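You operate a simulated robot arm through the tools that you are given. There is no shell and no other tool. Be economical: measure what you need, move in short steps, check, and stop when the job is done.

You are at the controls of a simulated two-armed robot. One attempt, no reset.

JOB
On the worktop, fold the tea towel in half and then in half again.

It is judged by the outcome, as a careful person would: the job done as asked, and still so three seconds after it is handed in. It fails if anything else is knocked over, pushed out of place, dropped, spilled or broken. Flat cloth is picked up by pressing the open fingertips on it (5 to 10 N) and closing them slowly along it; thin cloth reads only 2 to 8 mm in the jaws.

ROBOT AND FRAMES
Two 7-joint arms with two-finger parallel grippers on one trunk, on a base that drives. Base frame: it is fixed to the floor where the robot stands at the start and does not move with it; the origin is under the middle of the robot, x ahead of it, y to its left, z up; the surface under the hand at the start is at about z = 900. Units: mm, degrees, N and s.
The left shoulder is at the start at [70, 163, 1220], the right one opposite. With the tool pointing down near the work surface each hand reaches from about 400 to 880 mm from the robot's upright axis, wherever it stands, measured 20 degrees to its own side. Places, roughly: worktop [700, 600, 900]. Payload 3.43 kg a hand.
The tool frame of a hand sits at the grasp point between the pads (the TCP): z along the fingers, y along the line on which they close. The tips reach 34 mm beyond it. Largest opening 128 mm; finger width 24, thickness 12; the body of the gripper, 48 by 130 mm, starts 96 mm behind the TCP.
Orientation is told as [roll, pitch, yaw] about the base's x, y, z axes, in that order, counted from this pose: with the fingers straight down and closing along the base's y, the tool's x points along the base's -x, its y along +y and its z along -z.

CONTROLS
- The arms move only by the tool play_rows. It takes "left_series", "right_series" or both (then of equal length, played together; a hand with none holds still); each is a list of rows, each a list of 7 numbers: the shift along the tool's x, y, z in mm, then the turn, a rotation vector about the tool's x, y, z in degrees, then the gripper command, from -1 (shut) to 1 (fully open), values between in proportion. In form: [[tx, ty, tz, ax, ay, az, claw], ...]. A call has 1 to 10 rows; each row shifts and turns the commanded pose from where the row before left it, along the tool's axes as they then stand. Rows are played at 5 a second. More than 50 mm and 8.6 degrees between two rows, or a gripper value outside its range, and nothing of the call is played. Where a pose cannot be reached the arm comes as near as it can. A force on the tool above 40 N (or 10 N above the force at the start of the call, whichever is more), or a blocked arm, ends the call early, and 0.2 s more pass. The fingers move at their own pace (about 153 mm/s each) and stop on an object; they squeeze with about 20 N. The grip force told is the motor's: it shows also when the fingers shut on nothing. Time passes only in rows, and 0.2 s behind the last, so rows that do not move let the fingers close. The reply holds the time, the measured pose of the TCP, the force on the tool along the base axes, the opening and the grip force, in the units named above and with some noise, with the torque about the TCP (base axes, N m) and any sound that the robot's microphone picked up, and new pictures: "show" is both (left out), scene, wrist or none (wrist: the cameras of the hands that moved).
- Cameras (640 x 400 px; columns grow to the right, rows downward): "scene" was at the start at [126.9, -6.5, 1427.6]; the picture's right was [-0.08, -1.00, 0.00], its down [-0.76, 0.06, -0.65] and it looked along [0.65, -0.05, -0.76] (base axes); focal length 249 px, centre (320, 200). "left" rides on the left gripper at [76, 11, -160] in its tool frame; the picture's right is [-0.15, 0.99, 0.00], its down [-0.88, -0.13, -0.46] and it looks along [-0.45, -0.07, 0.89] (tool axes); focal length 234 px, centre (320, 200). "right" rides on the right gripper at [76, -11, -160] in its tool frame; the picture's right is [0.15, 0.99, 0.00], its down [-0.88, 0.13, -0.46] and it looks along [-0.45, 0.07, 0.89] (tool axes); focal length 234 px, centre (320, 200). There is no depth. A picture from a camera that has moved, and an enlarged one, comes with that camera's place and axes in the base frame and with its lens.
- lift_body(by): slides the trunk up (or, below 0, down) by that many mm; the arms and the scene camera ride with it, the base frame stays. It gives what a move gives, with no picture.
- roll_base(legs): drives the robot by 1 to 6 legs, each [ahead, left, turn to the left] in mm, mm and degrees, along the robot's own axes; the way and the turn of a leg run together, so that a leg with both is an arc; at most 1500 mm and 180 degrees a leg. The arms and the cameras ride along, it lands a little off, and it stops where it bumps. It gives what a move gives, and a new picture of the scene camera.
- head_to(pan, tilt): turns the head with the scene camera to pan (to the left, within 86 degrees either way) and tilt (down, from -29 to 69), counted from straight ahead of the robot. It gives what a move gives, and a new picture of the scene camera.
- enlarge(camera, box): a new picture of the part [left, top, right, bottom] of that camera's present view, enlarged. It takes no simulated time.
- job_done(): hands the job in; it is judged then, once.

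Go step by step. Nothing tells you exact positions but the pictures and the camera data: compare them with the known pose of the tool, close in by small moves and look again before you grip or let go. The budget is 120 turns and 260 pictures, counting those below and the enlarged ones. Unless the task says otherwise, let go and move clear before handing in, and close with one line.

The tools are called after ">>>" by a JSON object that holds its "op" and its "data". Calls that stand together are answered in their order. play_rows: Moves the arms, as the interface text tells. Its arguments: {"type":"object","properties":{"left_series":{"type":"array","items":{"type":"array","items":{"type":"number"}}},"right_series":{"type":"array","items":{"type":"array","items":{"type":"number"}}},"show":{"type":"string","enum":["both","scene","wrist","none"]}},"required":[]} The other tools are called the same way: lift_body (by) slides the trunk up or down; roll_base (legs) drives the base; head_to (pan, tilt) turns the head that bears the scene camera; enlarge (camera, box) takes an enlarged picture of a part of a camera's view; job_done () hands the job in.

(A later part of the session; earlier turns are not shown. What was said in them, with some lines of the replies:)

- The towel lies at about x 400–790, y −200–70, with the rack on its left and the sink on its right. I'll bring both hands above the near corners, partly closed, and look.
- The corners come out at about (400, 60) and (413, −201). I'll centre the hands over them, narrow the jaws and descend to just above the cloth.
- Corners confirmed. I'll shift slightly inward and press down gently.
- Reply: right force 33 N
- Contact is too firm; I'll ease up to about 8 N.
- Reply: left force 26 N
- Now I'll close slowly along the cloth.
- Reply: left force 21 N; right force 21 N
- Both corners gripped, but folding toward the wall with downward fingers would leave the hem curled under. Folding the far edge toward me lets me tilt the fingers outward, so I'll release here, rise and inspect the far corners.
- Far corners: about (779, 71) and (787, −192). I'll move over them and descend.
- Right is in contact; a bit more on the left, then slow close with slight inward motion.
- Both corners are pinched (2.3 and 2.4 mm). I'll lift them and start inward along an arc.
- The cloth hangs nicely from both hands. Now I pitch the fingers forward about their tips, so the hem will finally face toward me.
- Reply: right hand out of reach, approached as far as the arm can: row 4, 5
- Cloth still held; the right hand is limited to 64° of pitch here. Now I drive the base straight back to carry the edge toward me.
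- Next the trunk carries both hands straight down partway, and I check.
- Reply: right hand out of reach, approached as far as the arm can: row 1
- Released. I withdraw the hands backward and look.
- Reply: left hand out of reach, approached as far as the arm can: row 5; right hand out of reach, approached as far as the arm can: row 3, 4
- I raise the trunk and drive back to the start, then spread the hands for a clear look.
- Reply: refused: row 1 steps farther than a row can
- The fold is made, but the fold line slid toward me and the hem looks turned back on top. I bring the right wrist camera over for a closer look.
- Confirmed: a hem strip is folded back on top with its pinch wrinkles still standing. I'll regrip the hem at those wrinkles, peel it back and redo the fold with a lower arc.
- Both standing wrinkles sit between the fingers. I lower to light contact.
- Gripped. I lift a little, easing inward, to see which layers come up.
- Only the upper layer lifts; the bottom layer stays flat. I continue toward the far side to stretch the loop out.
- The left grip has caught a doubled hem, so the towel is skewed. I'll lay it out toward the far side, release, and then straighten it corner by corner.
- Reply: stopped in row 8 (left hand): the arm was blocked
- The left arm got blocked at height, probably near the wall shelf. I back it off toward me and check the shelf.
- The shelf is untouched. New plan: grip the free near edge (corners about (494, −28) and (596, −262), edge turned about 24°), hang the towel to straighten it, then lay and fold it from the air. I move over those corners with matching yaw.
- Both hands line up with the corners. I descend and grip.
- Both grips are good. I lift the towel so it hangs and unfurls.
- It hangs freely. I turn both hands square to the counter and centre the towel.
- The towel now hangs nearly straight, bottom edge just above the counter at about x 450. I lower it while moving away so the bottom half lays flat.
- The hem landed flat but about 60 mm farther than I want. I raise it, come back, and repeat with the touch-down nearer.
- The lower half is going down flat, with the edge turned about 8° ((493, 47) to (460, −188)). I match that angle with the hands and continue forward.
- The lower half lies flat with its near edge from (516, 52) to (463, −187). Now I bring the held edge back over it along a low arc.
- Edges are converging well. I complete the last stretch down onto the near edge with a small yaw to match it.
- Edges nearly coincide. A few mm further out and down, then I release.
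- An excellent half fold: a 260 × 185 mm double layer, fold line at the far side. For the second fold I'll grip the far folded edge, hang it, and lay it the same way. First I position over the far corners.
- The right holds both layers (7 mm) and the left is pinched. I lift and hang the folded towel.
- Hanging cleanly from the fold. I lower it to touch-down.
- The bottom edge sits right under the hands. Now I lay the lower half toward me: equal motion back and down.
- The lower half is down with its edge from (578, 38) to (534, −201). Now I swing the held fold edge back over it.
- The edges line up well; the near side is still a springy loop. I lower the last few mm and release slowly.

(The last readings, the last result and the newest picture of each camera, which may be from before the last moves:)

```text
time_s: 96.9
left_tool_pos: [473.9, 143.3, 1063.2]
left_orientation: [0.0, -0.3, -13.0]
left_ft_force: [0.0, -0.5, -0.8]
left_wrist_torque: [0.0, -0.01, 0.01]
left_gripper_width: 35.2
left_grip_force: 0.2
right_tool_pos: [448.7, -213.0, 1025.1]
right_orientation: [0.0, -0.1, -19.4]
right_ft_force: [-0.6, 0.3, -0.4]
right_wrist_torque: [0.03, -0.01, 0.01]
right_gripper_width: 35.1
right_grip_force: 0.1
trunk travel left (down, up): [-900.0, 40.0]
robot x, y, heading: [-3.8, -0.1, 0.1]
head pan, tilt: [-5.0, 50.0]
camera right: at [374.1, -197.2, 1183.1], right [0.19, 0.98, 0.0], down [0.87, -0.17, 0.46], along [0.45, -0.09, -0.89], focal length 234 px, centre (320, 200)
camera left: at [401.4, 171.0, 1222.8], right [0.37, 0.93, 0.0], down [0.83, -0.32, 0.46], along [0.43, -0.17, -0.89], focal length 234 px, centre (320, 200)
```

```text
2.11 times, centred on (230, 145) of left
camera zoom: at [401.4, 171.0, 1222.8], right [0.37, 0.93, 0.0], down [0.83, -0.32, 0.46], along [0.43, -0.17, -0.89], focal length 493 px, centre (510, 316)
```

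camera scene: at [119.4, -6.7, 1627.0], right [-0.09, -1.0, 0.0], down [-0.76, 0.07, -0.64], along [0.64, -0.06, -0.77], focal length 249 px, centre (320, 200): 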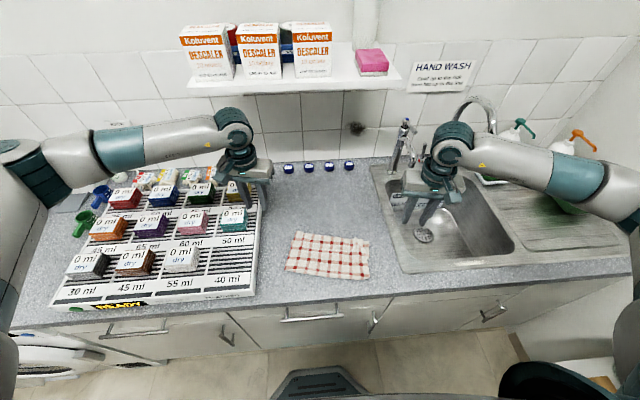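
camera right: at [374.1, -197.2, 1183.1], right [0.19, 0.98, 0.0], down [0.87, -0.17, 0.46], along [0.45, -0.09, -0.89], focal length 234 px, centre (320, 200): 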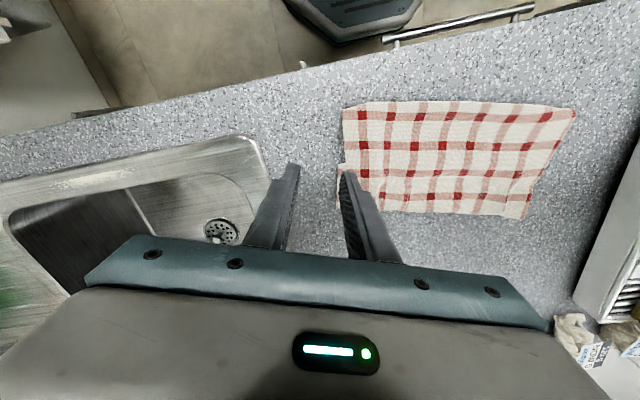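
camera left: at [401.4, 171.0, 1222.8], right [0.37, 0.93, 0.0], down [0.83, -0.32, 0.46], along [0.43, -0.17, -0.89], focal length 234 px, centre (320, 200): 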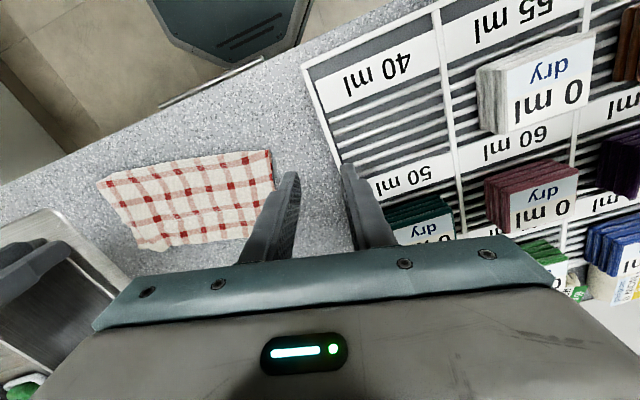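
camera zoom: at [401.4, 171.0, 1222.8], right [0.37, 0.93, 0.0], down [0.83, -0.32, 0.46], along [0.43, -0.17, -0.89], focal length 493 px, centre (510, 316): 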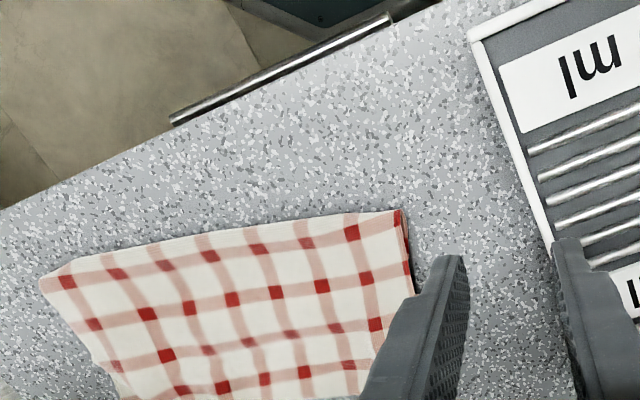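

The footprint is 133 mm deep instead of about 95, because the underside slid. I'll redo this second fold: regrip the folded edge at the standing wrinkles, hang it, lay it flat, then fold with a low tilted arc.

>>> {"op": "play_rows", "data": {"left_series": [[-24, -23, 0, 0, 0, 0, -0.45], [-24, -23, 0, 0, 0, 0, -0.45], [-24, -23, 0, 0, 0, 0, -0.45], [-24, -23, 0, 0, 0, 0, -0.45], [-21, -24, 0, 0, 0, 0, -0.45], [0, 0, 40, 0, 0, 0, -0.45], [0, 0, 43, 0, 0, 0, -0.45], [0, 0, 0, 0, 0, 0, -0.45]], "right_series": [[0, 0, 0, 0, 0, -6.5, -0.45], [-23, 23, 0, 0, 0, 0, -0.45], [-23, 23, 0, 0, 0, 0, -0.45], [-22, 22, 0, 0, 0, 0, -0.45], [0, 0, 0, 0, 0, 0, -0.45], [0, 0, 25, 0, 0, 0, -0.45], [0, 0, 20, 0, 0, 0, -0.45], [0, 0, 0, 0, 0, 0, -0.45]], "show": "none"}}

>>> {"op": "enlarge", "data": {"camera": "left", "box": [180, 80, 460, 260]}}

>>> {"op": "enlarge", "data": {"camera": "right", "box": [180, 80, 460, 260]}}

```text
time_s: 98.7
left_tool_pos: [563.6, 2.7, 978.4]
left_orientation: [0.0, -0.2, -13.1]
left_ft_force: [-0.6, -0.8, -0.5]
left_wrist_torque: [-0.02, -0.02, -0.02]
left_gripper_width: 35.4
left_grip_force: 0.1
right_tool_pos: [530.7, -158.4, 978.1]
right_orientation: [0.1, -0.1, -12.9]
right_ft_force: [-0.5, -0.7, -0.2]
right_wrist_torque: [-0.01, 0.0, -0.01]
right_gripper_width: 35.1
right_grip_force: 0.1
trunk travel left (down, up): [-900.0, 40.0]
robot x, y, heading: [-7.3, -1.9, 0.5]
head pan, tilt: [-5.0, 50.0]
```

```text
2.22 times, centred on (320, 170) of left
camera zoom: at [491.2, 30.5, 1138.3], right [0.37, 0.93, 0.0], down [0.83, -0.33, 0.46], along [0.43, -0.17, -0.89], focal length 520 px, centre (320, 267)
```

zoom: 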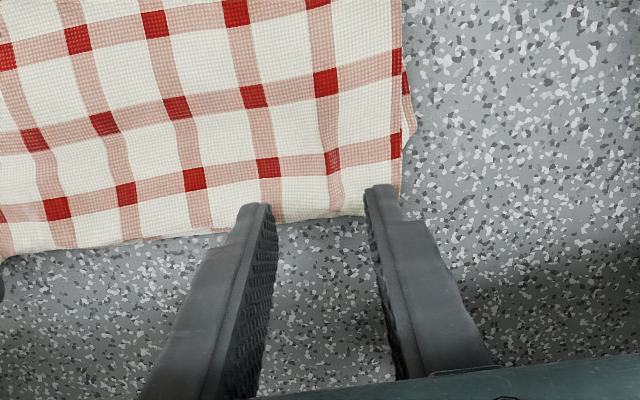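

```text
2.22 times, centred on (320, 170) of right
camera zoom: at [454.6, -153.6, 1137.0], right [0.08, 1.0, 0.0], down [0.89, -0.07, 0.46], along [0.46, -0.04, -0.89], focal length 520 px, centre (320, 267)
```

zoom: 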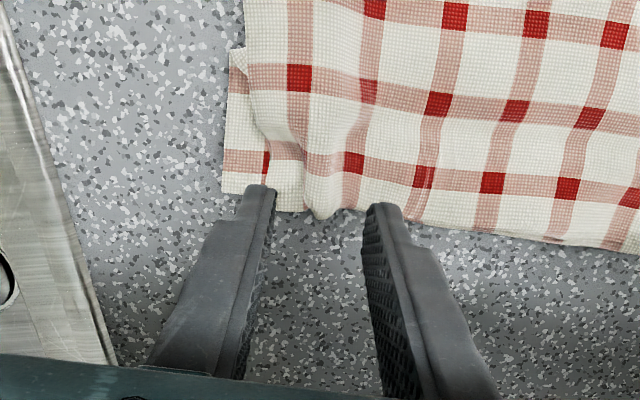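

>>> {"op": "play_rows", "data": {"left_series": [[1, 0, 15, 0, 0, 0, -0.45], [1, 0, 15, 0, 0, 0, -0.45], [0, 0, 8, 0, 0, 0, -0.45], [0, 0, 0, 0, 0, 0, -0.45]], "right_series": [[1, -2, 15, 0, 0, 0, -0.45], [1, 0, 15, 0, 0, 0, -0.45], [0, 0, 6, 0, 0, 0, -0.45], [0, 0, 0, 0, 0, 0, -0.45]], "show": "none"}}

>>> {"op": "play_rows", "data": {"left_series": [[0, 0, 1, 0, 0, 0, -0.55], [0, 0, 0, 0, 0, 0, -0.65], [0, 0, 0, 0, 0, 0, -0.75], [0, 0, 0, 0, 0, 0, -0.85], [0, 0, 0, 0, 0, 0, -1], [0, 0, 0, 0, 0, 0, -1]], "right_series": [[0, 0, 1, 0, 0, 0, -0.55], [0, 0, 0, 0, 0, 0, -0.65], [0, 0, 0, 0, 0, 0, -0.75], [0, 0, 0, 0, 0, 0, -0.85], [0, 0, 0, 0, 0, 0, -1], [0, 0, 0, 0, 0, 0, -1]], "show": "none"}}

>>> {"op": "enlarge", "data": {"camera": "left", "box": [180, 80, 460, 260]}}

>>> {"op": "enlarge", "data": {"camera": "right", "box": [180, 80, 460, 260]}}

```text
time_s: 99.7
left_tool_pos: [559.2, 4.2, 943.0]
left_orientation: [0.1, -0.1, -13.0]
left_ft_force: [-0.2, 0.5, 0.0]
left_wrist_torque: [0.01, 0.02, -0.01]
left_gripper_width: 35.2
left_grip_force: 0.1
right_tool_pos: [528.5, -160.3, 942.9]
right_orientation: [0.0, 0.1, -12.9]
right_ft_force: [0.0, 0.4, 0.1]
right_wrist_torque: [-0.03, 0.0, 0.01]
right_gripper_width: 35.3
right_grip_force: 0.0
trunk travel left (down, up): [-900.0, 40.0]
robot x, y, heading: [-7.0, 1.4, 0.2]
head pan, tilt: [-5.0, 50.0]
```

```text
time_s: 101.1
left_tool_pos: [560.1, 3.6, 942.1]
left_orientation: [-0.1, -0.2, -13.1]
left_ft_force: [-1.8, -8.7, 3.3]
left_wrist_torque: [-0.29, 0.04, -0.01]
left_gripper_width: 2.5
left_grip_force: 19.9
right_tool_pos: [528.3, -159.9, 943.5]
right_orientation: [0.1, -0.1, -12.8]
right_ft_force: [1.9, 8.8, 1.2]
right_wrist_torque: [0.32, -0.07, -0.04]
right_gripper_width: 3.5
right_grip_force: 20.2
trunk travel left (down, up): [-900.0, 40.0]
robot x, y, heading: [-7.7, -2.4, 0.2]
head pan, tilt: [-5.0, 50.0]
```

```text
2.22 times, centred on (320, 170) of left
camera zoom: at [487.3, 31.3, 1101.3], right [0.37, 0.93, 0.0], down [0.83, -0.33, 0.46], along [0.43, -0.17, -0.89], focal length 520 px, centre (320, 267)
```

zoom: 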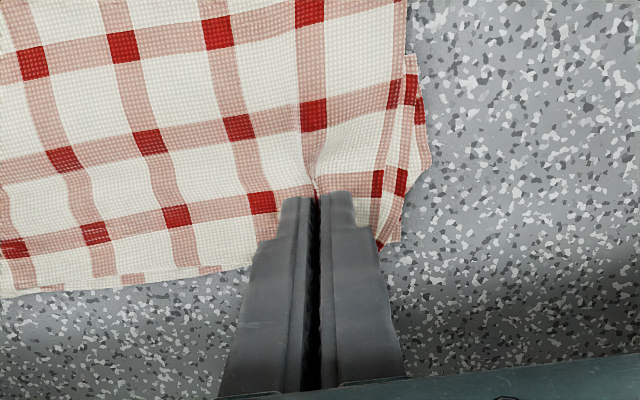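

```text
2.22 times, centred on (320, 170) of right
camera zoom: at [453.4, -154.3, 1101.4], right [0.08, 1.0, 0.0], down [0.89, -0.07, 0.46], along [0.46, -0.03, -0.89], focal length 520 px, centre (320, 267)
```

zoom: 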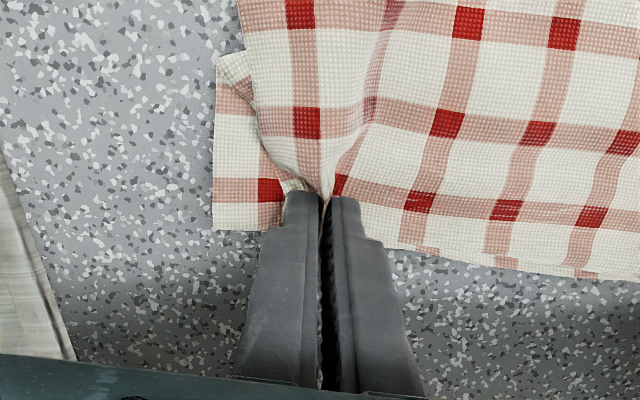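

>>> {"op": "play_rows", "data": {"left_series": [[0, -2, -10, 0, 0, 0, -1], [0, -1, -20, 0, 0, 0, -1], [10, 0, -30, 0, 0, 0, -1], [10, 0, -30, 0, 0, 0, -1], [0, 0, 0, 0, 0, 0, -1]], "right_series": [[0, 2, -10, 0, 0, 0, -1], [0, 1, -20, 0, 0, 0, -1], [10, 0, -30, 0, 0, 0, -1], [10, 0, -30, 0, 0, 0, -1], [0, 0, 0, 0, 0, 0, -1]], "show": "wrist"}}

>>> {"op": "enlarge", "data": {"camera": "right", "box": [220, 50, 560, 260]}}

>>> {"op": "enlarge", "data": {"camera": "scene", "box": [260, 180, 440, 300]}}

```text
time_s: 102.3
left_tool_pos: [539.6, 6.4, 1030.3]
left_orientation: [0.0, -0.1, -13.0]
left_ft_force: [-0.9, -1.7, -0.4]
left_wrist_torque: [-0.06, 0.01, 0.02]
left_gripper_width: 2.2
left_grip_force: 20.1
right_tool_pos: [513.9, -155.1, 1032.1]
right_orientation: [0.0, -0.1, -12.9]
right_ft_force: [0.5, 2.2, 0.2]
right_wrist_torque: [0.04, -0.01, -0.05]
right_gripper_width: 3.6
right_grip_force: 20.0
trunk travel left (down, up): [-900.0, 40.0]
robot x, y, heading: [-3.9, -2.8, -0.0]
head pan, tilt: [-5.0, 50.0]
camera right: at [437.9, -148.7, 1190.0], right [0.08, 1.0, 0.0], down [0.89, -0.07, 0.46], along [0.45, -0.04, -0.89], focal length 234 px, centre (320, 200)
camera left: at [468.2, 33.6, 1189.9], right [0.36, 0.93, 0.0], down [0.83, -0.32, 0.46], along [0.43, -0.17, -0.89], focal length 234 px, centre (320, 200)
```

right: 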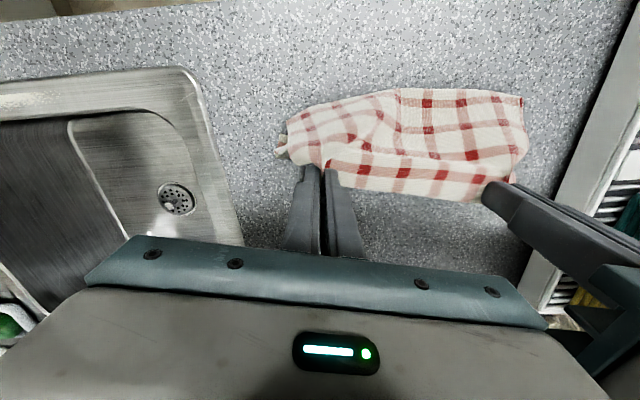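
left: 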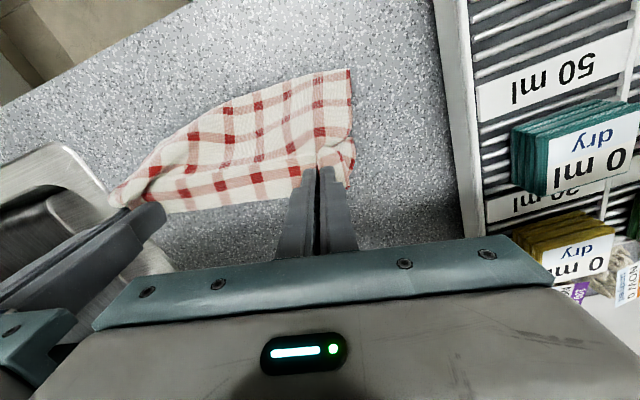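

```text
1.88 times, centred on (390, 155) of right
camera zoom: at [437.9, -148.7, 1190.0], right [0.08, 1.0, 0.0], down [0.89, -0.07, 0.46], along [0.45, -0.04, -0.89], focal length 441 px, centre (188, 285)
```

zoom: 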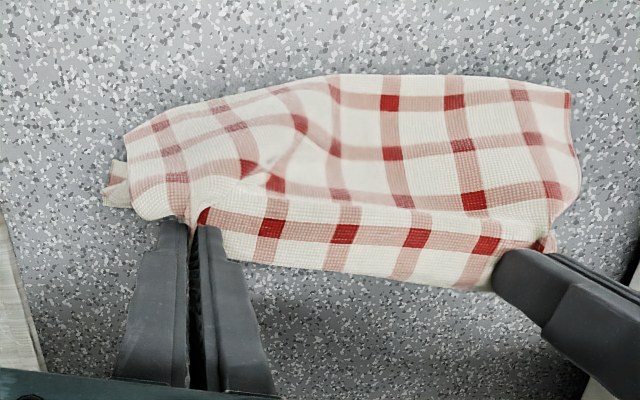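

```text
3.33 times, centred on (350, 240) of scene
camera zoom: at [122.3, -7.5, 1626.7], right [-0.09, -1.0, 0.0], down [-0.76, 0.07, -0.64], along [0.64, -0.05, -0.77], focal length 831 px, centre (220, 67)
```

zoom: 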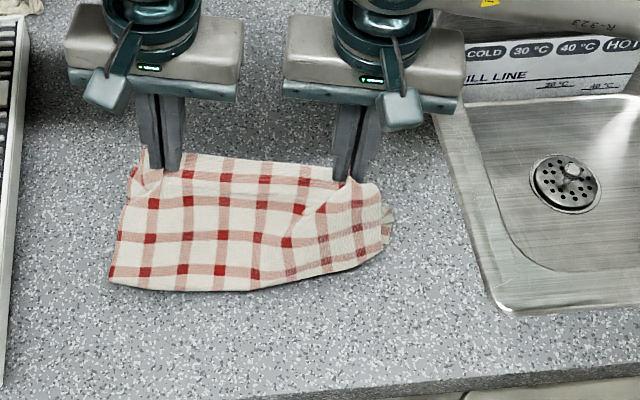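

I raise it fully to let all layers hang free and straighten.

>>> {"op": "play_rows", "data": {"left_series": [[0, 0, -30, 0, 0, 0, -1], [0, 0, -35, 0, 0, 0, -1], [0, 0, -35, 0, 0, 0, -1], [0, 0, -35, 0, 0, 0, -1], [0, 0, -35, 0, 0, 0, -1], [0, 0, -30, 0, 0, 0, -1], [0, 0, 0, 0, 0, 0, -1], [0, 0, 0, 0, 0, 0, -1], [0, 0, 0, 0, 0, 0, -1]], "right_series": [[0, 0, -30, 0, 0, 0, -1], [0, 0, -35, 0, 0, 0, -1], [0, 0, -35, 0, 0, 0, -1], [0, 0, -35, 0, 0, 0, -1], [0, 0, -35, 0, 0, 0, -1], [0, 0, -30, 0, 0, 0, -1], [0, 0, 0, 0, 0, 0, -1], [0, 0, 0, 0, 0, 0, -1], [0, 0, 0, 0, 0, 0, -1]], "show": "wrist"}}

>>> {"op": "enlarge", "data": {"camera": "scene", "box": [240, 130, 440, 270]}}

```text
time_s: 104.3
left_tool_pos: [539.5, 4.6, 1230.5]
left_orientation: [-0.1, -0.2, -13.0]
left_ft_force: [-1.5, -3.9, 0.6]
left_wrist_torque: [-0.09, -0.01, 0.02]
left_gripper_width: 2.2
left_grip_force: 20.3
right_tool_pos: [510.7, -154.6, 1233.4]
right_orientation: [0.0, -0.1, -12.9]
right_ft_force: [1.5, 3.1, 0.5]
right_wrist_torque: [0.1, -0.01, 0.0]
right_gripper_width: 3.0
right_grip_force: 19.9
trunk travel left (down, up): [-900.0, 40.0]
robot x, y, heading: [-4.7, -2.2, 0.2]
head pan, tilt: [-5.0, 50.0]
camera right: at [436.0, -149.2, 1391.5], right [0.08, 1.0, 0.0], down [0.89, -0.07, 0.46], along [0.46, -0.04, -0.89], focal length 234 px, centre (320, 200)
camera left: at [467.8, 33.8, 1390.5], right [0.37, 0.93, 0.0], down [0.83, -0.33, 0.46], along [0.43, -0.17, -0.89], focal length 234 px, centre (320, 200)
```

right: 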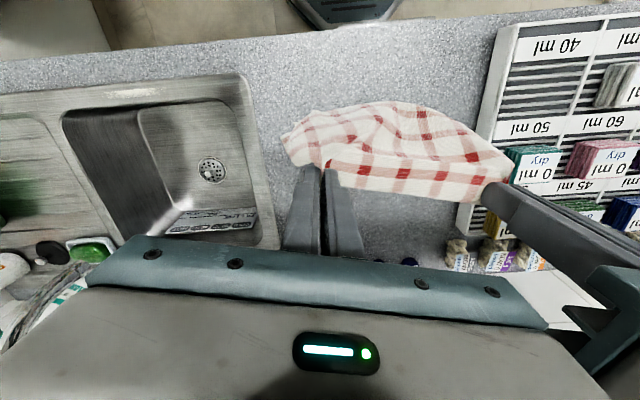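
left: 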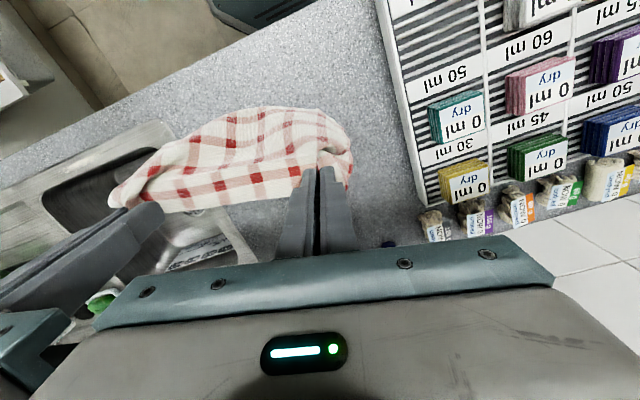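

```text
2.86 times, centred on (340, 200) of scene
camera zoom: at [121.3, -7.1, 1626.8], right [-0.09, -1.0, 0.0], down [-0.76, 0.07, -0.64], along [0.64, -0.06, -0.77], focal length 712 px, centre (263, 200)
```

zoom: 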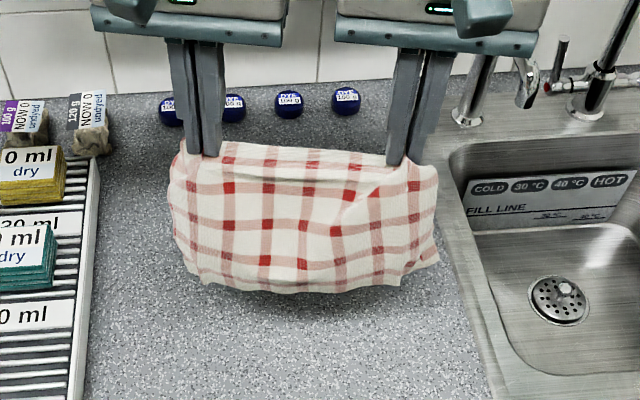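

The hang shows why: the sheet bulges toward me with the hem directly under the hands. So lowering straight down should fold it in half on its own. I lower partway and check.

>>> {"op": "play_rows", "data": {"left_series": [[0, 0, 30, 0, 0, 0, -1], [0, 0, 35, 0, 0, 0, -1], [0, 0, 30, 0, 0, 0, -1], [0, 0, 25, 0, 0, 0, -1], [0, 0, 20, 0, 0, 0, -1], [0, 0, 0, 0, 0, 0, -1]], "right_series": [[0, 0, 30, 0, 0, 0, -1], [0, 0, 35, 0, 0, 0, -1], [0, 0, 30, 0, 0, 0, -1], [0, 0, 25, 0, 0, 0, -1], [0, 0, 20, 0, 0, 0, -1], [0, 0, 0, 0, 0, 0, -1]], "show": "wrist"}}

>>> {"op": "head_to", "data": {"pan": -5, "tilt": 55}}

>>> {"op": "enlarge", "data": {"camera": "scene", "box": [240, 110, 440, 250]}}

```text
time_s: 105.7
left_tool_pos: [539.3, 5.0, 1089.7]
left_orientation: [0.1, -0.1, -13.1]
left_ft_force: [0.6, 0.4, 0.3]
left_wrist_torque: [-0.04, -0.02, 0.04]
left_gripper_width: 2.2
left_grip_force: 19.9
right_tool_pos: [510.3, -153.3, 1094.0]
right_orientation: [-0.1, -0.1, -12.8]
right_ft_force: [0.0, 0.7, -0.4]
right_wrist_torque: [0.0, 0.0, -0.03]
right_gripper_width: 3.2
right_grip_force: 20.3
trunk travel left (down, up): [-900.0, 40.0]
robot x, y, heading: [-8.2, -0.1, -0.0]
head pan, tilt: [-5.0, 50.0]
camera right: at [435.2, -147.8, 1251.3], right [0.08, 1.0, 0.0], down [0.89, -0.07, 0.46], along [0.46, -0.04, -0.89], focal length 234 px, centre (320, 200)
camera left: at [467.8, 33.0, 1250.7], right [0.37, 0.93, 0.0], down [0.83, -0.33, 0.46], along [0.43, -0.17, -0.89], focal length 234 px, centre (320, 200)
```

right: 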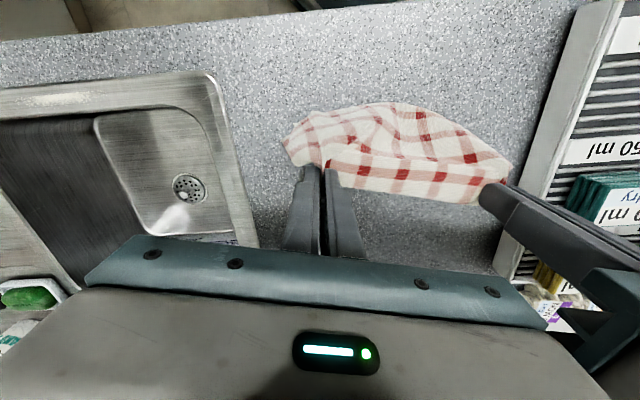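
left: 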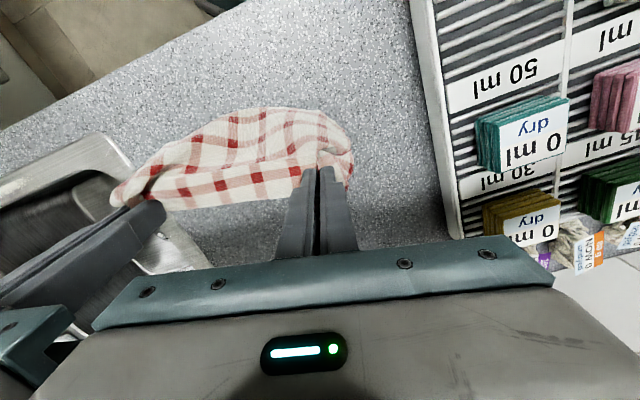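

```text
time_s: 106.3
left_tool_pos: [540.0, 5.2, 1091.6]
left_orientation: [0.0, -0.1, -12.9]
left_ft_force: [0.8, -0.8, -1.0]
left_wrist_torque: [0.0, 0.0, -0.04]
left_gripper_width: 2.2
left_grip_force: 19.9
right_tool_pos: [512.0, -154.5, 1091.9]
right_orientation: [0.0, 0.0, -12.9]
right_ft_force: [0.6, 0.1, -0.7]
right_wrist_torque: [0.04, 0.0, -0.03]
right_gripper_width: 3.5
right_grip_force: 20.2
trunk travel left (down, up): [-900.0, 40.0]
robot x, y, heading: [-5.9, -0.8, -0.1]
head pan, tilt: [-5.0, 55.0]
camera scene: at [116.5, -6.7, 1620.3], right [-0.09, -1.0, 0.0], down [-0.82, 0.07, -0.57], along [0.57, -0.05, -0.82], focal length 249 px, centre (320, 200)
```

scene: 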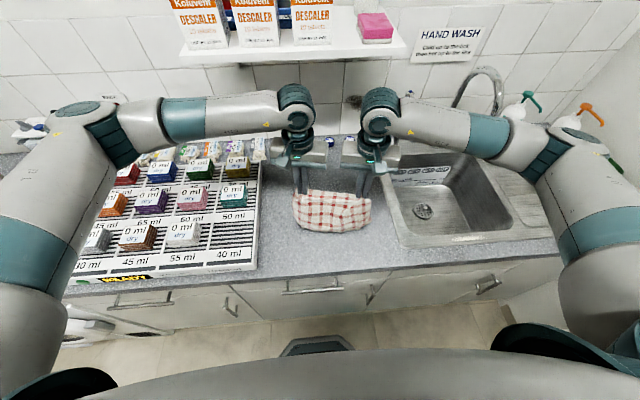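

```text
2.86 times, centred on (340, 180) of scene
camera zoom: at [116.5, -6.7, 1620.3], right [-0.09, -1.0, 0.0], down [-0.82, 0.07, -0.57], along [0.57, -0.05, -0.82], focal length 712 px, centre (263, 257)
```

zoom: 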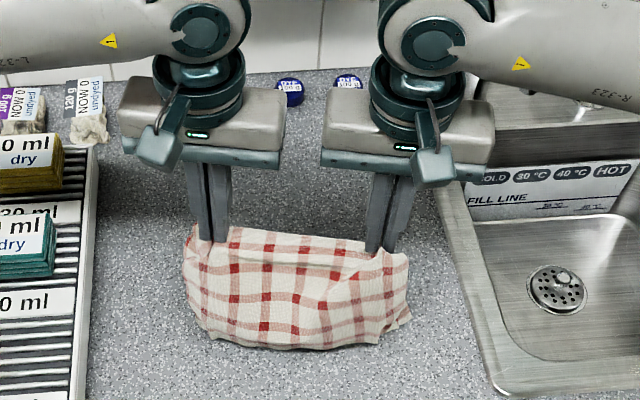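

>>> {"op": "play_rows", "data": {"left_series": [[0, 0, 20, 0, 0, 0, -1], [0, 0, 20, 0, 0, 0, -1], [0, 0, 20, 0, 0, 0, -1], [0, 0, 20, 0, 0, 0, -1], [0, 0, 20, 0, 0, 0, -1], [0, 0, 20, 0, 0, 0, -1], [0, 0, 15, 0, 0, 0, -1], [0, 0, 0, 0, 0, 0, -1]], "right_series": [[0, 0, 20, 0, 0, 0, -1], [0, 0, 20, 0, 0, 0, -1], [0, 0, 20, 0, 0, 0, -1], [0, 0, 20, 0, 0, 0, -1], [0, 0, 20, 0, 0, 0, -1], [0, 0, 20, 0, 0, 0, -1], [0, 0, 15, 0, 0, 0, -1], [0, 0, 0, 0, 0, 0, -1]], "show": "wrist"}}

>>> {"op": "enlarge", "data": {"camera": "right", "box": [220, 0, 580, 230]}}

>>> {"op": "enlarge", "data": {"camera": "left", "box": [60, 0, 420, 230]}}

>>> {"op": "enlarge", "data": {"camera": "scene", "box": [240, 130, 440, 270]}}

```text
time_s: 108.2
left_tool_pos: [538.8, 4.8, 956.5]
left_orientation: [0.0, 0.0, -13.0]
left_ft_force: [-1.1, 1.5, -0.3]
left_wrist_torque: [0.01, -0.03, 0.01]
left_gripper_width: 2.1
left_grip_force: 19.5
right_tool_pos: [509.9, -154.6, 957.1]
right_orientation: [0.0, 0.0, -12.8]
right_ft_force: [0.1, 0.0, 0.4]
right_wrist_torque: [0.01, -0.02, 0.02]
right_gripper_width: 3.2
right_grip_force: 20.0
trunk travel left (down, up): [-900.0, 40.0]
robot x, y, heading: [-4.2, -0.3, 0.4]
head pan, tilt: [-5.0, 55.0]
camera right: at [435.2, -147.5, 1115.1], right [0.08, 1.0, 0.0], down [0.89, -0.07, 0.46], along [0.46, -0.04, -0.89], focal length 234 px, centre (320, 200)
camera left: at [467.1, 32.5, 1116.1], right [0.37, 0.93, 0.0], down [0.83, -0.33, 0.46], along [0.43, -0.17, -0.89], focal length 234 px, centre (320, 200)
```

right: 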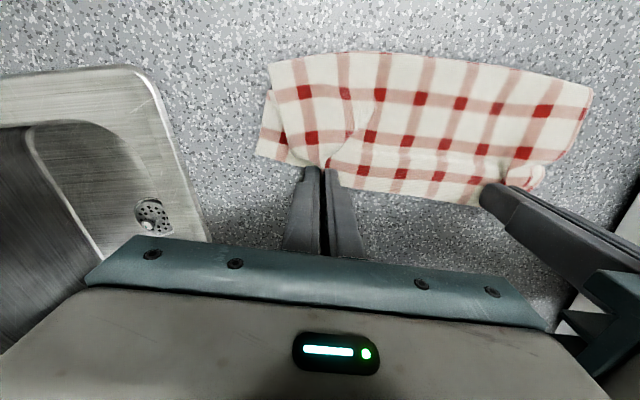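
left: 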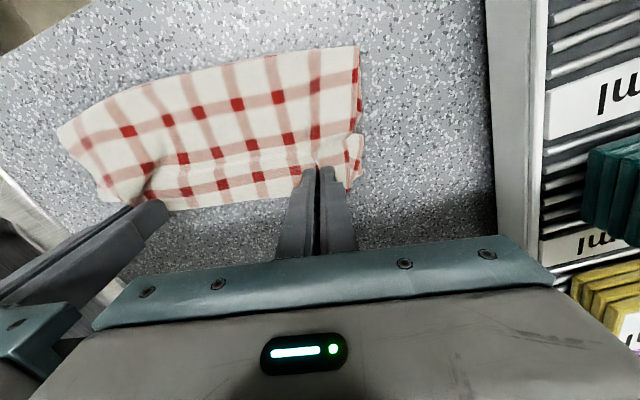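

```text
1.74 times, centred on (400, 115) of right
camera zoom: at [435.2, -147.5, 1115.1], right [0.08, 1.0, 0.0], down [0.89, -0.07, 0.46], along [0.46, -0.04, -0.89], focal length 407 px, centre (181, 348)
```

zoom: 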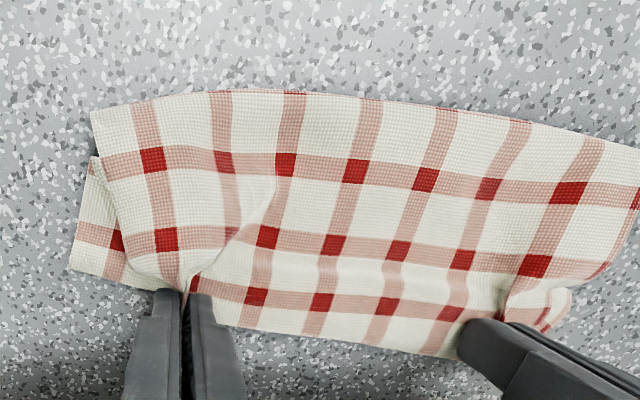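

```text
1.74 times, centred on (240, 115) of left
camera zoom: at [467.1, 32.5, 1116.1], right [0.37, 0.93, 0.0], down [0.83, -0.33, 0.46], along [0.43, -0.17, -0.89], focal length 407 px, centre (459, 348)
```

zoom: 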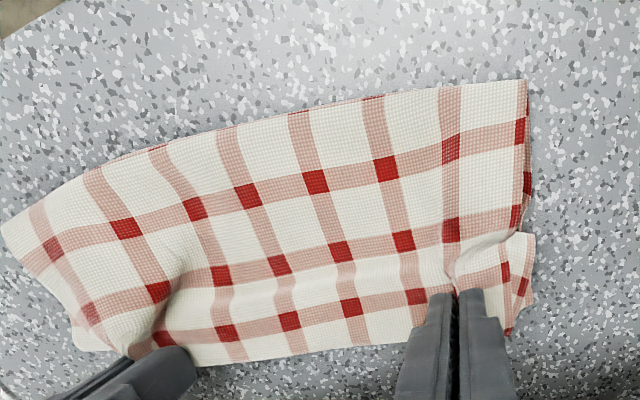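

```text
2.86 times, centred on (340, 200) of scene
camera zoom: at [116.5, -6.6, 1620.3], right [-0.09, -1.0, 0.0], down [-0.82, 0.07, -0.57], along [0.57, -0.05, -0.82], focal length 712 px, centre (263, 200)
```

zoom: 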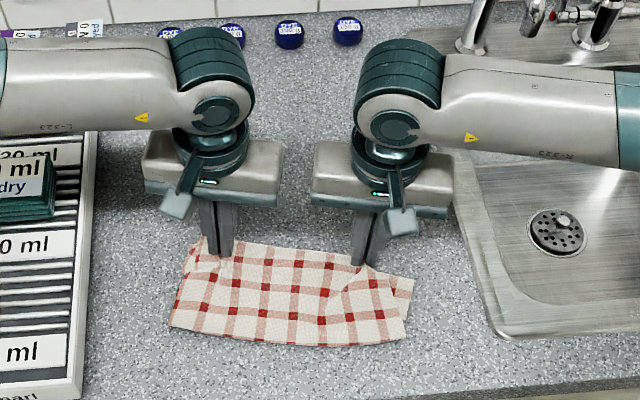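

This gives three stripe rows on top, which is very near half, with the lower hem almost under the fold edge. I nudge the right side back slightly, lower and release.

>>> {"op": "play_rows", "data": {"left_series": [[2, 0, 4, 0, 0, 0, -1], [2, 0, 5, 0, 0, 0, -1], [0, 0, 4, 0, 0, 0, -1], [0, 0, 0, 0, 0, 0, -1], [0, 0, 0, 0, 0, 0, -0.9], [0, 0, 0, 0, 0, 0, -0.75], [0, 0, 0, 0, 0, 0, -0.6], [0, 0, 0, 0, 0, 0, -0.45], [0, 0, 0, 0, 0, 0, -0.45]], "right_series": [[7, 0, 4, 0, 0, 0, -1], [7, 0, 5, 0, 0, 0, -1], [0, 0, 4, 0, 0, 0, -1], [0, 0, 0, 0, 0, 0, -1], [0, 0, 0, 0, 0, 0, -0.9], [0, 0, 0, 0, 0, 0, -0.75], [0, 0, 0, 0, 0, 0, -0.6], [0, 0, 0, 0, 0, 0, -0.45], [0, 0, 0, 0, 0, 0, -0.45]], "show": "none"}}

>>> {"op": "play_rows", "data": {"left_series": [[0, 0, -10, 0, 0, 0, -0.45], [0, 0, -25, 0, 0, 0, -0.45], [0, 0, -35, 0, 0, 0, -0.45], [0, 0, -40, 0, 0, 0, -0.45], [0, 20, -30, 0, 0, 0, -0.45], [0, 40, 0, 0, 0, 0, -0.45], [0, 40, 0, 0, 0, 0, -0.45], [0, 40, 0, 0, 0, 0, -0.45]], "right_series": [[0, 0, -10, 0, 0, 0, -0.45], [0, 0, -25, 0, 0, 0, -0.45], [0, 0, -35, 0, 0, 0, -0.45], [0, 0, -40, 0, 0, 0, -0.45], [0, -20, -30, 0, 0, 0, -0.45], [0, -40, 0, 0, 0, 0, -0.45], [0, -40, 0, 0, 0, 0, -0.45], [0, -40, 0, 0, 0, 0, -0.45]], "show": "scene"}}

>>> {"op": "enlarge", "data": {"camera": "scene", "box": [280, 190, 400, 270]}}

```text
time_s: 110.2
left_tool_pos: [535.3, 5.8, 943.0]
left_orientation: [0.0, -0.1, -13.0]
left_ft_force: [0.9, 0.8, 0.5]
left_wrist_torque: [-0.04, 0.02, -0.01]
left_gripper_width: 35.4
left_grip_force: 0.1
right_tool_pos: [496.0, -150.4, 945.2]
right_orientation: [-0.1, 0.1, -12.9]
right_ft_force: [0.0, -0.4, 0.1]
right_wrist_torque: [0.02, 0.0, 0.0]
right_gripper_width: 35.3
right_grip_force: 0.1
trunk travel left (down, up): [-900.0, 40.0]
robot x, y, heading: [-8.4, -0.6, -0.1]
head pan, tilt: [-5.0, 55.0]
```

```text
time_s: 112.0
left_tool_pos: [567.7, 141.5, 1085.5]
left_orientation: [0.0, -0.2, -13.2]
left_ft_force: [-0.2, 0.8, 0.0]
left_wrist_torque: [-0.01, -0.07, -0.01]
left_gripper_width: 35.0
left_grip_force: 0.0
right_tool_pos: [466.7, -285.3, 1085.4]
right_orientation: [0.1, -0.1, -12.8]
right_ft_force: [0.6, -1.0, 0.0]
right_wrist_torque: [-0.02, -0.01, -0.02]
right_gripper_width: 35.2
right_grip_force: 0.0
trunk travel left (down, up): [-900.0, 40.0]
robot x, y, heading: [-4.6, -4.0, 0.1]
head pan, tilt: [-5.0, 55.0]
camera scene: at [114.5, -6.5, 1620.5], right [-0.09, -1.0, 0.0], down [-0.82, 0.07, -0.57], along [0.57, -0.05, -0.82], focal length 249 px, centre (320, 200)
```

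scene: 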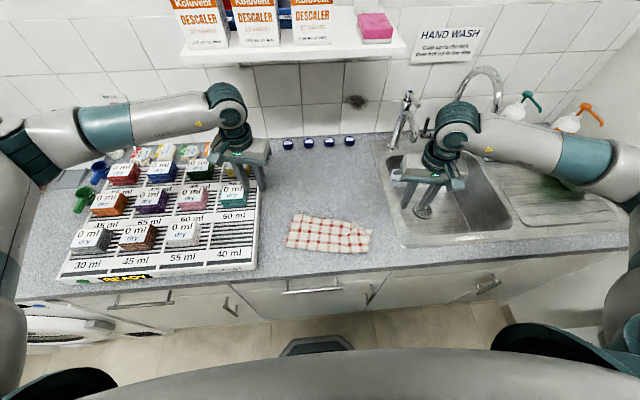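

```text
5.00 times, centred on (340, 230) of scene
camera zoom: at [114.5, -6.5, 1620.5], right [-0.09, -1.0, 0.0], down [-0.82, 0.07, -0.57], along [0.57, -0.05, -0.82], focal length 1246 px, centre (220, 50)
```

zoom: 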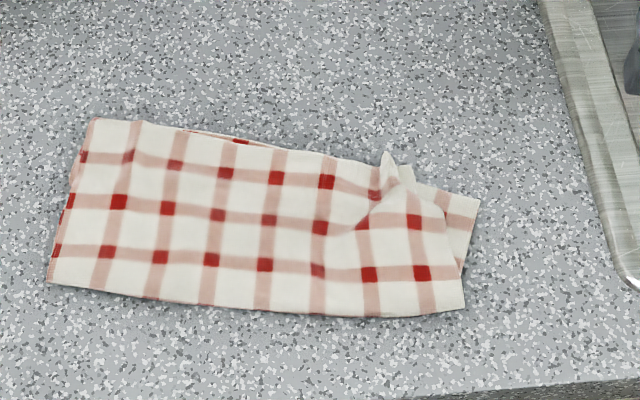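

Now a neat quarter-folded strip of about 265 × 105 mm. One pinch wrinkle remains at the far right corner; I'll smooth it by pressing lightly and spreading the fingertips.

>>> {"op": "play_rows", "data": {"right_series": [[1, 34, 0, 0, 0, 0, -0.7], [1, 34, 0, 0, 0, 0, -0.7], [1, 34, 0, 0, 0, 0, -0.7], [1, 35, 20, 0, 0, 0, -0.7], [0, 0, 40, 0, 0, 0, -0.7], [0, 0, 40, 0, 0, 0, -0.7], [0, 0, 35, 0, 0, 0, -0.7], [0, 0, 0, 0, 0, 0, -0.7]], "show": "wrist"}}

>>> {"op": "enlarge", "data": {"camera": "right", "box": [200, 60, 460, 230]}}

```text
time_s: 113.8
left_tool_pos: [568.0, 141.1, 1084.1]
left_orientation: [0.0, 0.0, -13.0]
left_ft_force: [-0.4, -0.6, -1.3]
left_wrist_torque: [-0.01, 0.0, 0.02]
left_gripper_width: 35.1
left_grip_force: 0.1
right_tool_pos: [490.8, -151.9, 947.8]
right_orientation: [-0.1, -0.1, -13.0]
right_ft_force: [0.4, 0.3, -0.4]
right_wrist_torque: [-0.03, -0.03, 0.0]
right_gripper_width: 19.0
right_grip_force: 0.1
trunk travel left (down, up): [-900.0, 40.0]
robot x, y, heading: [-0.0, -0.3, 0.3]
head pan, tilt: [-5.0, 55.0]
camera right: at [415.6, -146.2, 1106.4], right [0.08, 1.0, 0.0], down [0.89, -0.07, 0.46], along [0.46, -0.04, -0.89], focal length 234 px, centre (320, 200)
```

right: 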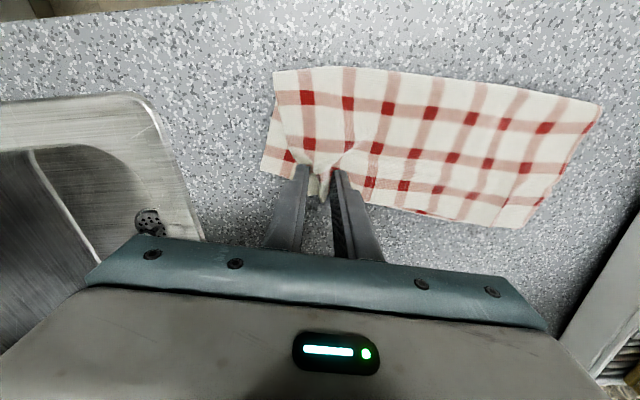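

```text
2.35 times, centred on (330, 145) of right
camera zoom: at [415.6, -146.2, 1106.4], right [0.08, 1.0, 0.0], down [0.89, -0.07, 0.46], along [0.46, -0.04, -0.89], focal length 551 px, centre (296, 329)
```

zoom: 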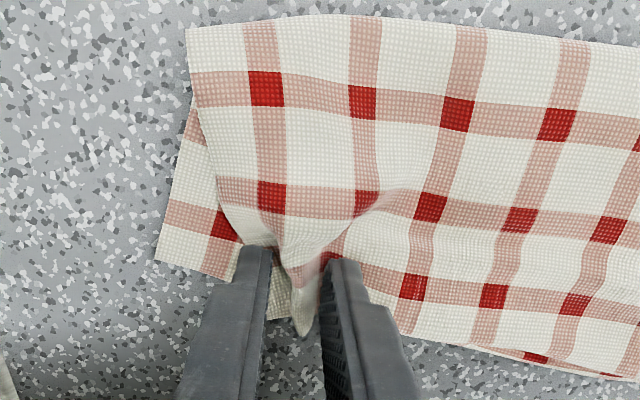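

>>> {"op": "play_rows", "data": {"right_series": [[0, 0, 5, 0, 0, 0, -0.7], [0, 0, 3, 0, 0, 0, -0.7], [0, 0, 1.5, 0, 0, 0, -0.7], [0, 0, 0, 0, 0, 0, -0.7]], "show": "none"}}

```text
time_s: 114.8
left_tool_pos: [569.4, 141.1, 1083.2]
left_orientation: [-0.1, -0.1, -13.0]
left_ft_force: [-0.5, -0.6, 0.0]
left_wrist_torque: [0.0, 0.0, 0.03]
left_gripper_width: 35.3
left_grip_force: 0.0
right_tool_pos: [491.1, -152.4, 939.3]
right_orientation: [0.0, 0.0, -12.9]
right_ft_force: [-0.7, -0.9, 1.2]
right_wrist_torque: [-0.02, -0.02, 0.02]
right_gripper_width: 19.2
right_grip_force: 0.1
trunk travel left (down, up): [-900.0, 40.0]
robot x, y, heading: [-5.1, -0.7, 0.2]
head pan, tilt: [-5.0, 55.0]
```

>>> {"op": "play_rows", "data": {"right_series": [[0, 0, 1.5, 0, 0, 0, -0.7], [0, 0, 0.5, 0, 0, 0, -0.6], [0, 0, 0, 0, 0, 0, -0.45], [0, 0, 0, 0, 0, 0, -0.3], [0, 0, 0, 0, 0, 0, -0.15], [0, 0, 0, 0, 0, 0, -0.05], [0, 0, -10, 0, 0, 0, -0.05], [0, 0, -25, 0, 0, 0, -0.05]], "show": "wrist"}}

>>> {"op": "enlarge", "data": {"camera": "right", "box": [200, 60, 460, 230]}}

```text
time_s: 116.5
left_tool_pos: [566.5, 141.2, 1083.3]
left_orientation: [0.0, 0.0, -13.0]
left_ft_force: [-0.3, 0.5, -0.6]
left_wrist_torque: [0.0, 0.02, 0.01]
left_gripper_width: 35.2
left_grip_force: 0.1
right_tool_pos: [492.5, -152.3, 973.6]
right_orientation: [0.0, 0.0, -12.9]
right_ft_force: [0.1, -0.4, -0.2]
right_wrist_torque: [-0.01, -0.02, 0.01]
right_gripper_width: 60.7
right_grip_force: 0.0
trunk travel left (down, up): [-900.0, 40.0]
robot x, y, heading: [-6.5, 1.6, 0.1]
head pan, tilt: [-5.0, 55.0]
camera right: at [417.2, -146.1, 1131.7], right [0.08, 1.0, 0.0], down [0.89, -0.07, 0.46], along [0.45, -0.04, -0.89], focal length 234 px, centre (320, 200)
```

right: 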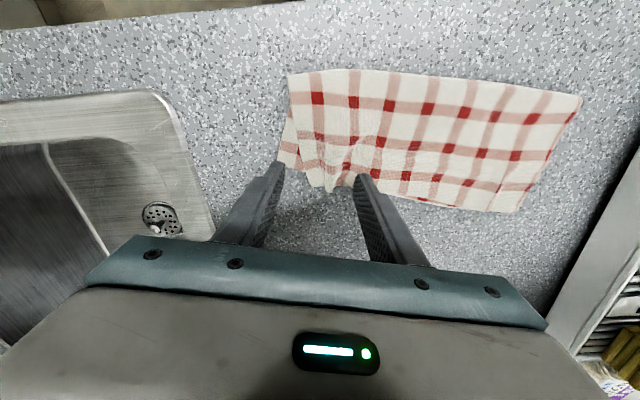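

```text
2.35 times, centred on (330, 145) of right
camera zoom: at [417.2, -146.1, 1131.7], right [0.08, 1.0, 0.0], down [0.89, -0.07, 0.46], along [0.45, -0.04, -0.89], focal length 551 px, centre (296, 329)
```

zoom: 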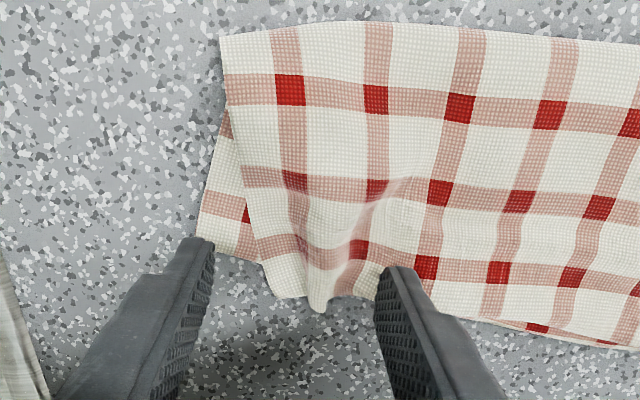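

The wrinkle has spread out well. I raise and clear the hand for a last look.

>>> {"op": "play_rows", "data": {"right_series": [[0, 0, -40, 0, 0, 0, -0.05], [0, 0, -40, 0, 0, 0, -0.05], [0, -20, -30, 0, 0, 0, -0.05], [0, -40, 0, 0, 0, 0, -0.05], [0, -45, 0, 0, 0, 0, -0.05], [0, -45, 0, 0, 0, 0, -0.05], [0, 0, 0, 0, 0, 0, -0.05]], "show": "scene"}}

>>> {"op": "enlarge", "data": {"camera": "scene", "box": [280, 190, 400, 270]}}

```text
time_s: 118.2
left_tool_pos: [569.3, 142.2, 1083.6]
left_orientation: [0.0, -0.1, -13.0]
left_ft_force: [0.2, -0.6, 0.2]
left_wrist_torque: [0.02, 0.0, 0.02]
left_gripper_width: 35.1
left_grip_force: 0.0
right_tool_pos: [458.0, -298.6, 1084.6]
right_orientation: [0.1, -0.1, -12.9]
right_ft_force: [0.5, -0.1, 0.6]
right_wrist_torque: [-0.02, 0.01, 0.05]
right_gripper_width: 60.8
right_grip_force: 0.0
trunk travel left (down, up): [-900.0, 40.0]
robot x, y, heading: [-4.7, -0.3, 0.1]
head pan, tilt: [-5.0, 55.0]
camera scene: at [117.4, -6.0, 1620.2], right [-0.09, -1.0, 0.0], down [-0.82, 0.07, -0.57], along [0.57, -0.05, -0.82], focal length 249 px, centre (320, 200)
```

scene: 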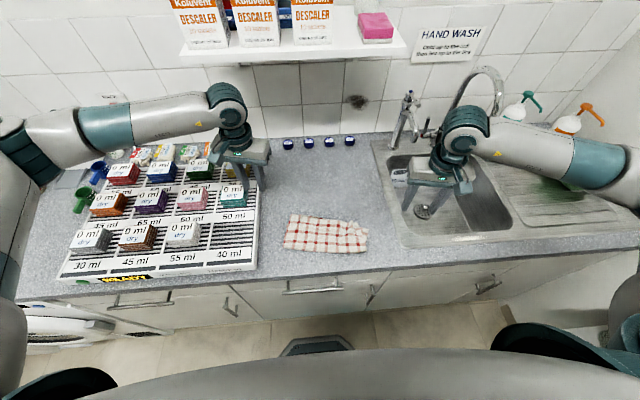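

```text
5.00 times, centred on (340, 230) of scene
camera zoom: at [117.4, -6.0, 1620.2], right [-0.09, -1.0, 0.0], down [-0.82, 0.07, -0.57], along [0.57, -0.05, -0.82], focal length 1246 px, centre (220, 50)
```

zoom: 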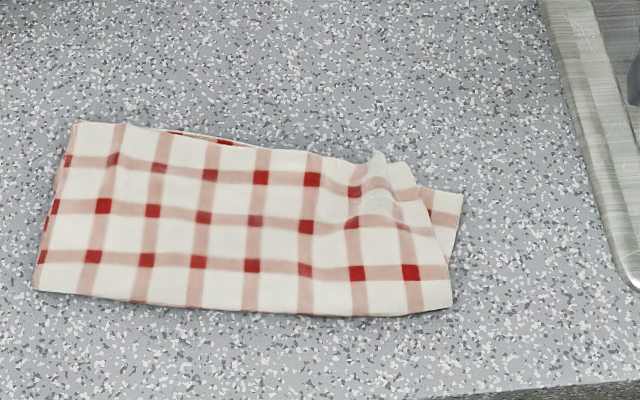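

The towel lies folded in half and in half again, nothing else has moved, and both hands are clear. I'm handing it in.

>>> {"op": "job_done", "data": {}}

```text
The job is handed in.
```

The tea towel is on the worktop, folded in half and then in half again as a strip of about 260 × 105 mm. The far right corner still has a slight wrinkle, and about 25 mm of the lower hem shows there. The left arm was briefly blocked near the wall shelf, but the items on the shelf look undisturbed in the pictures.
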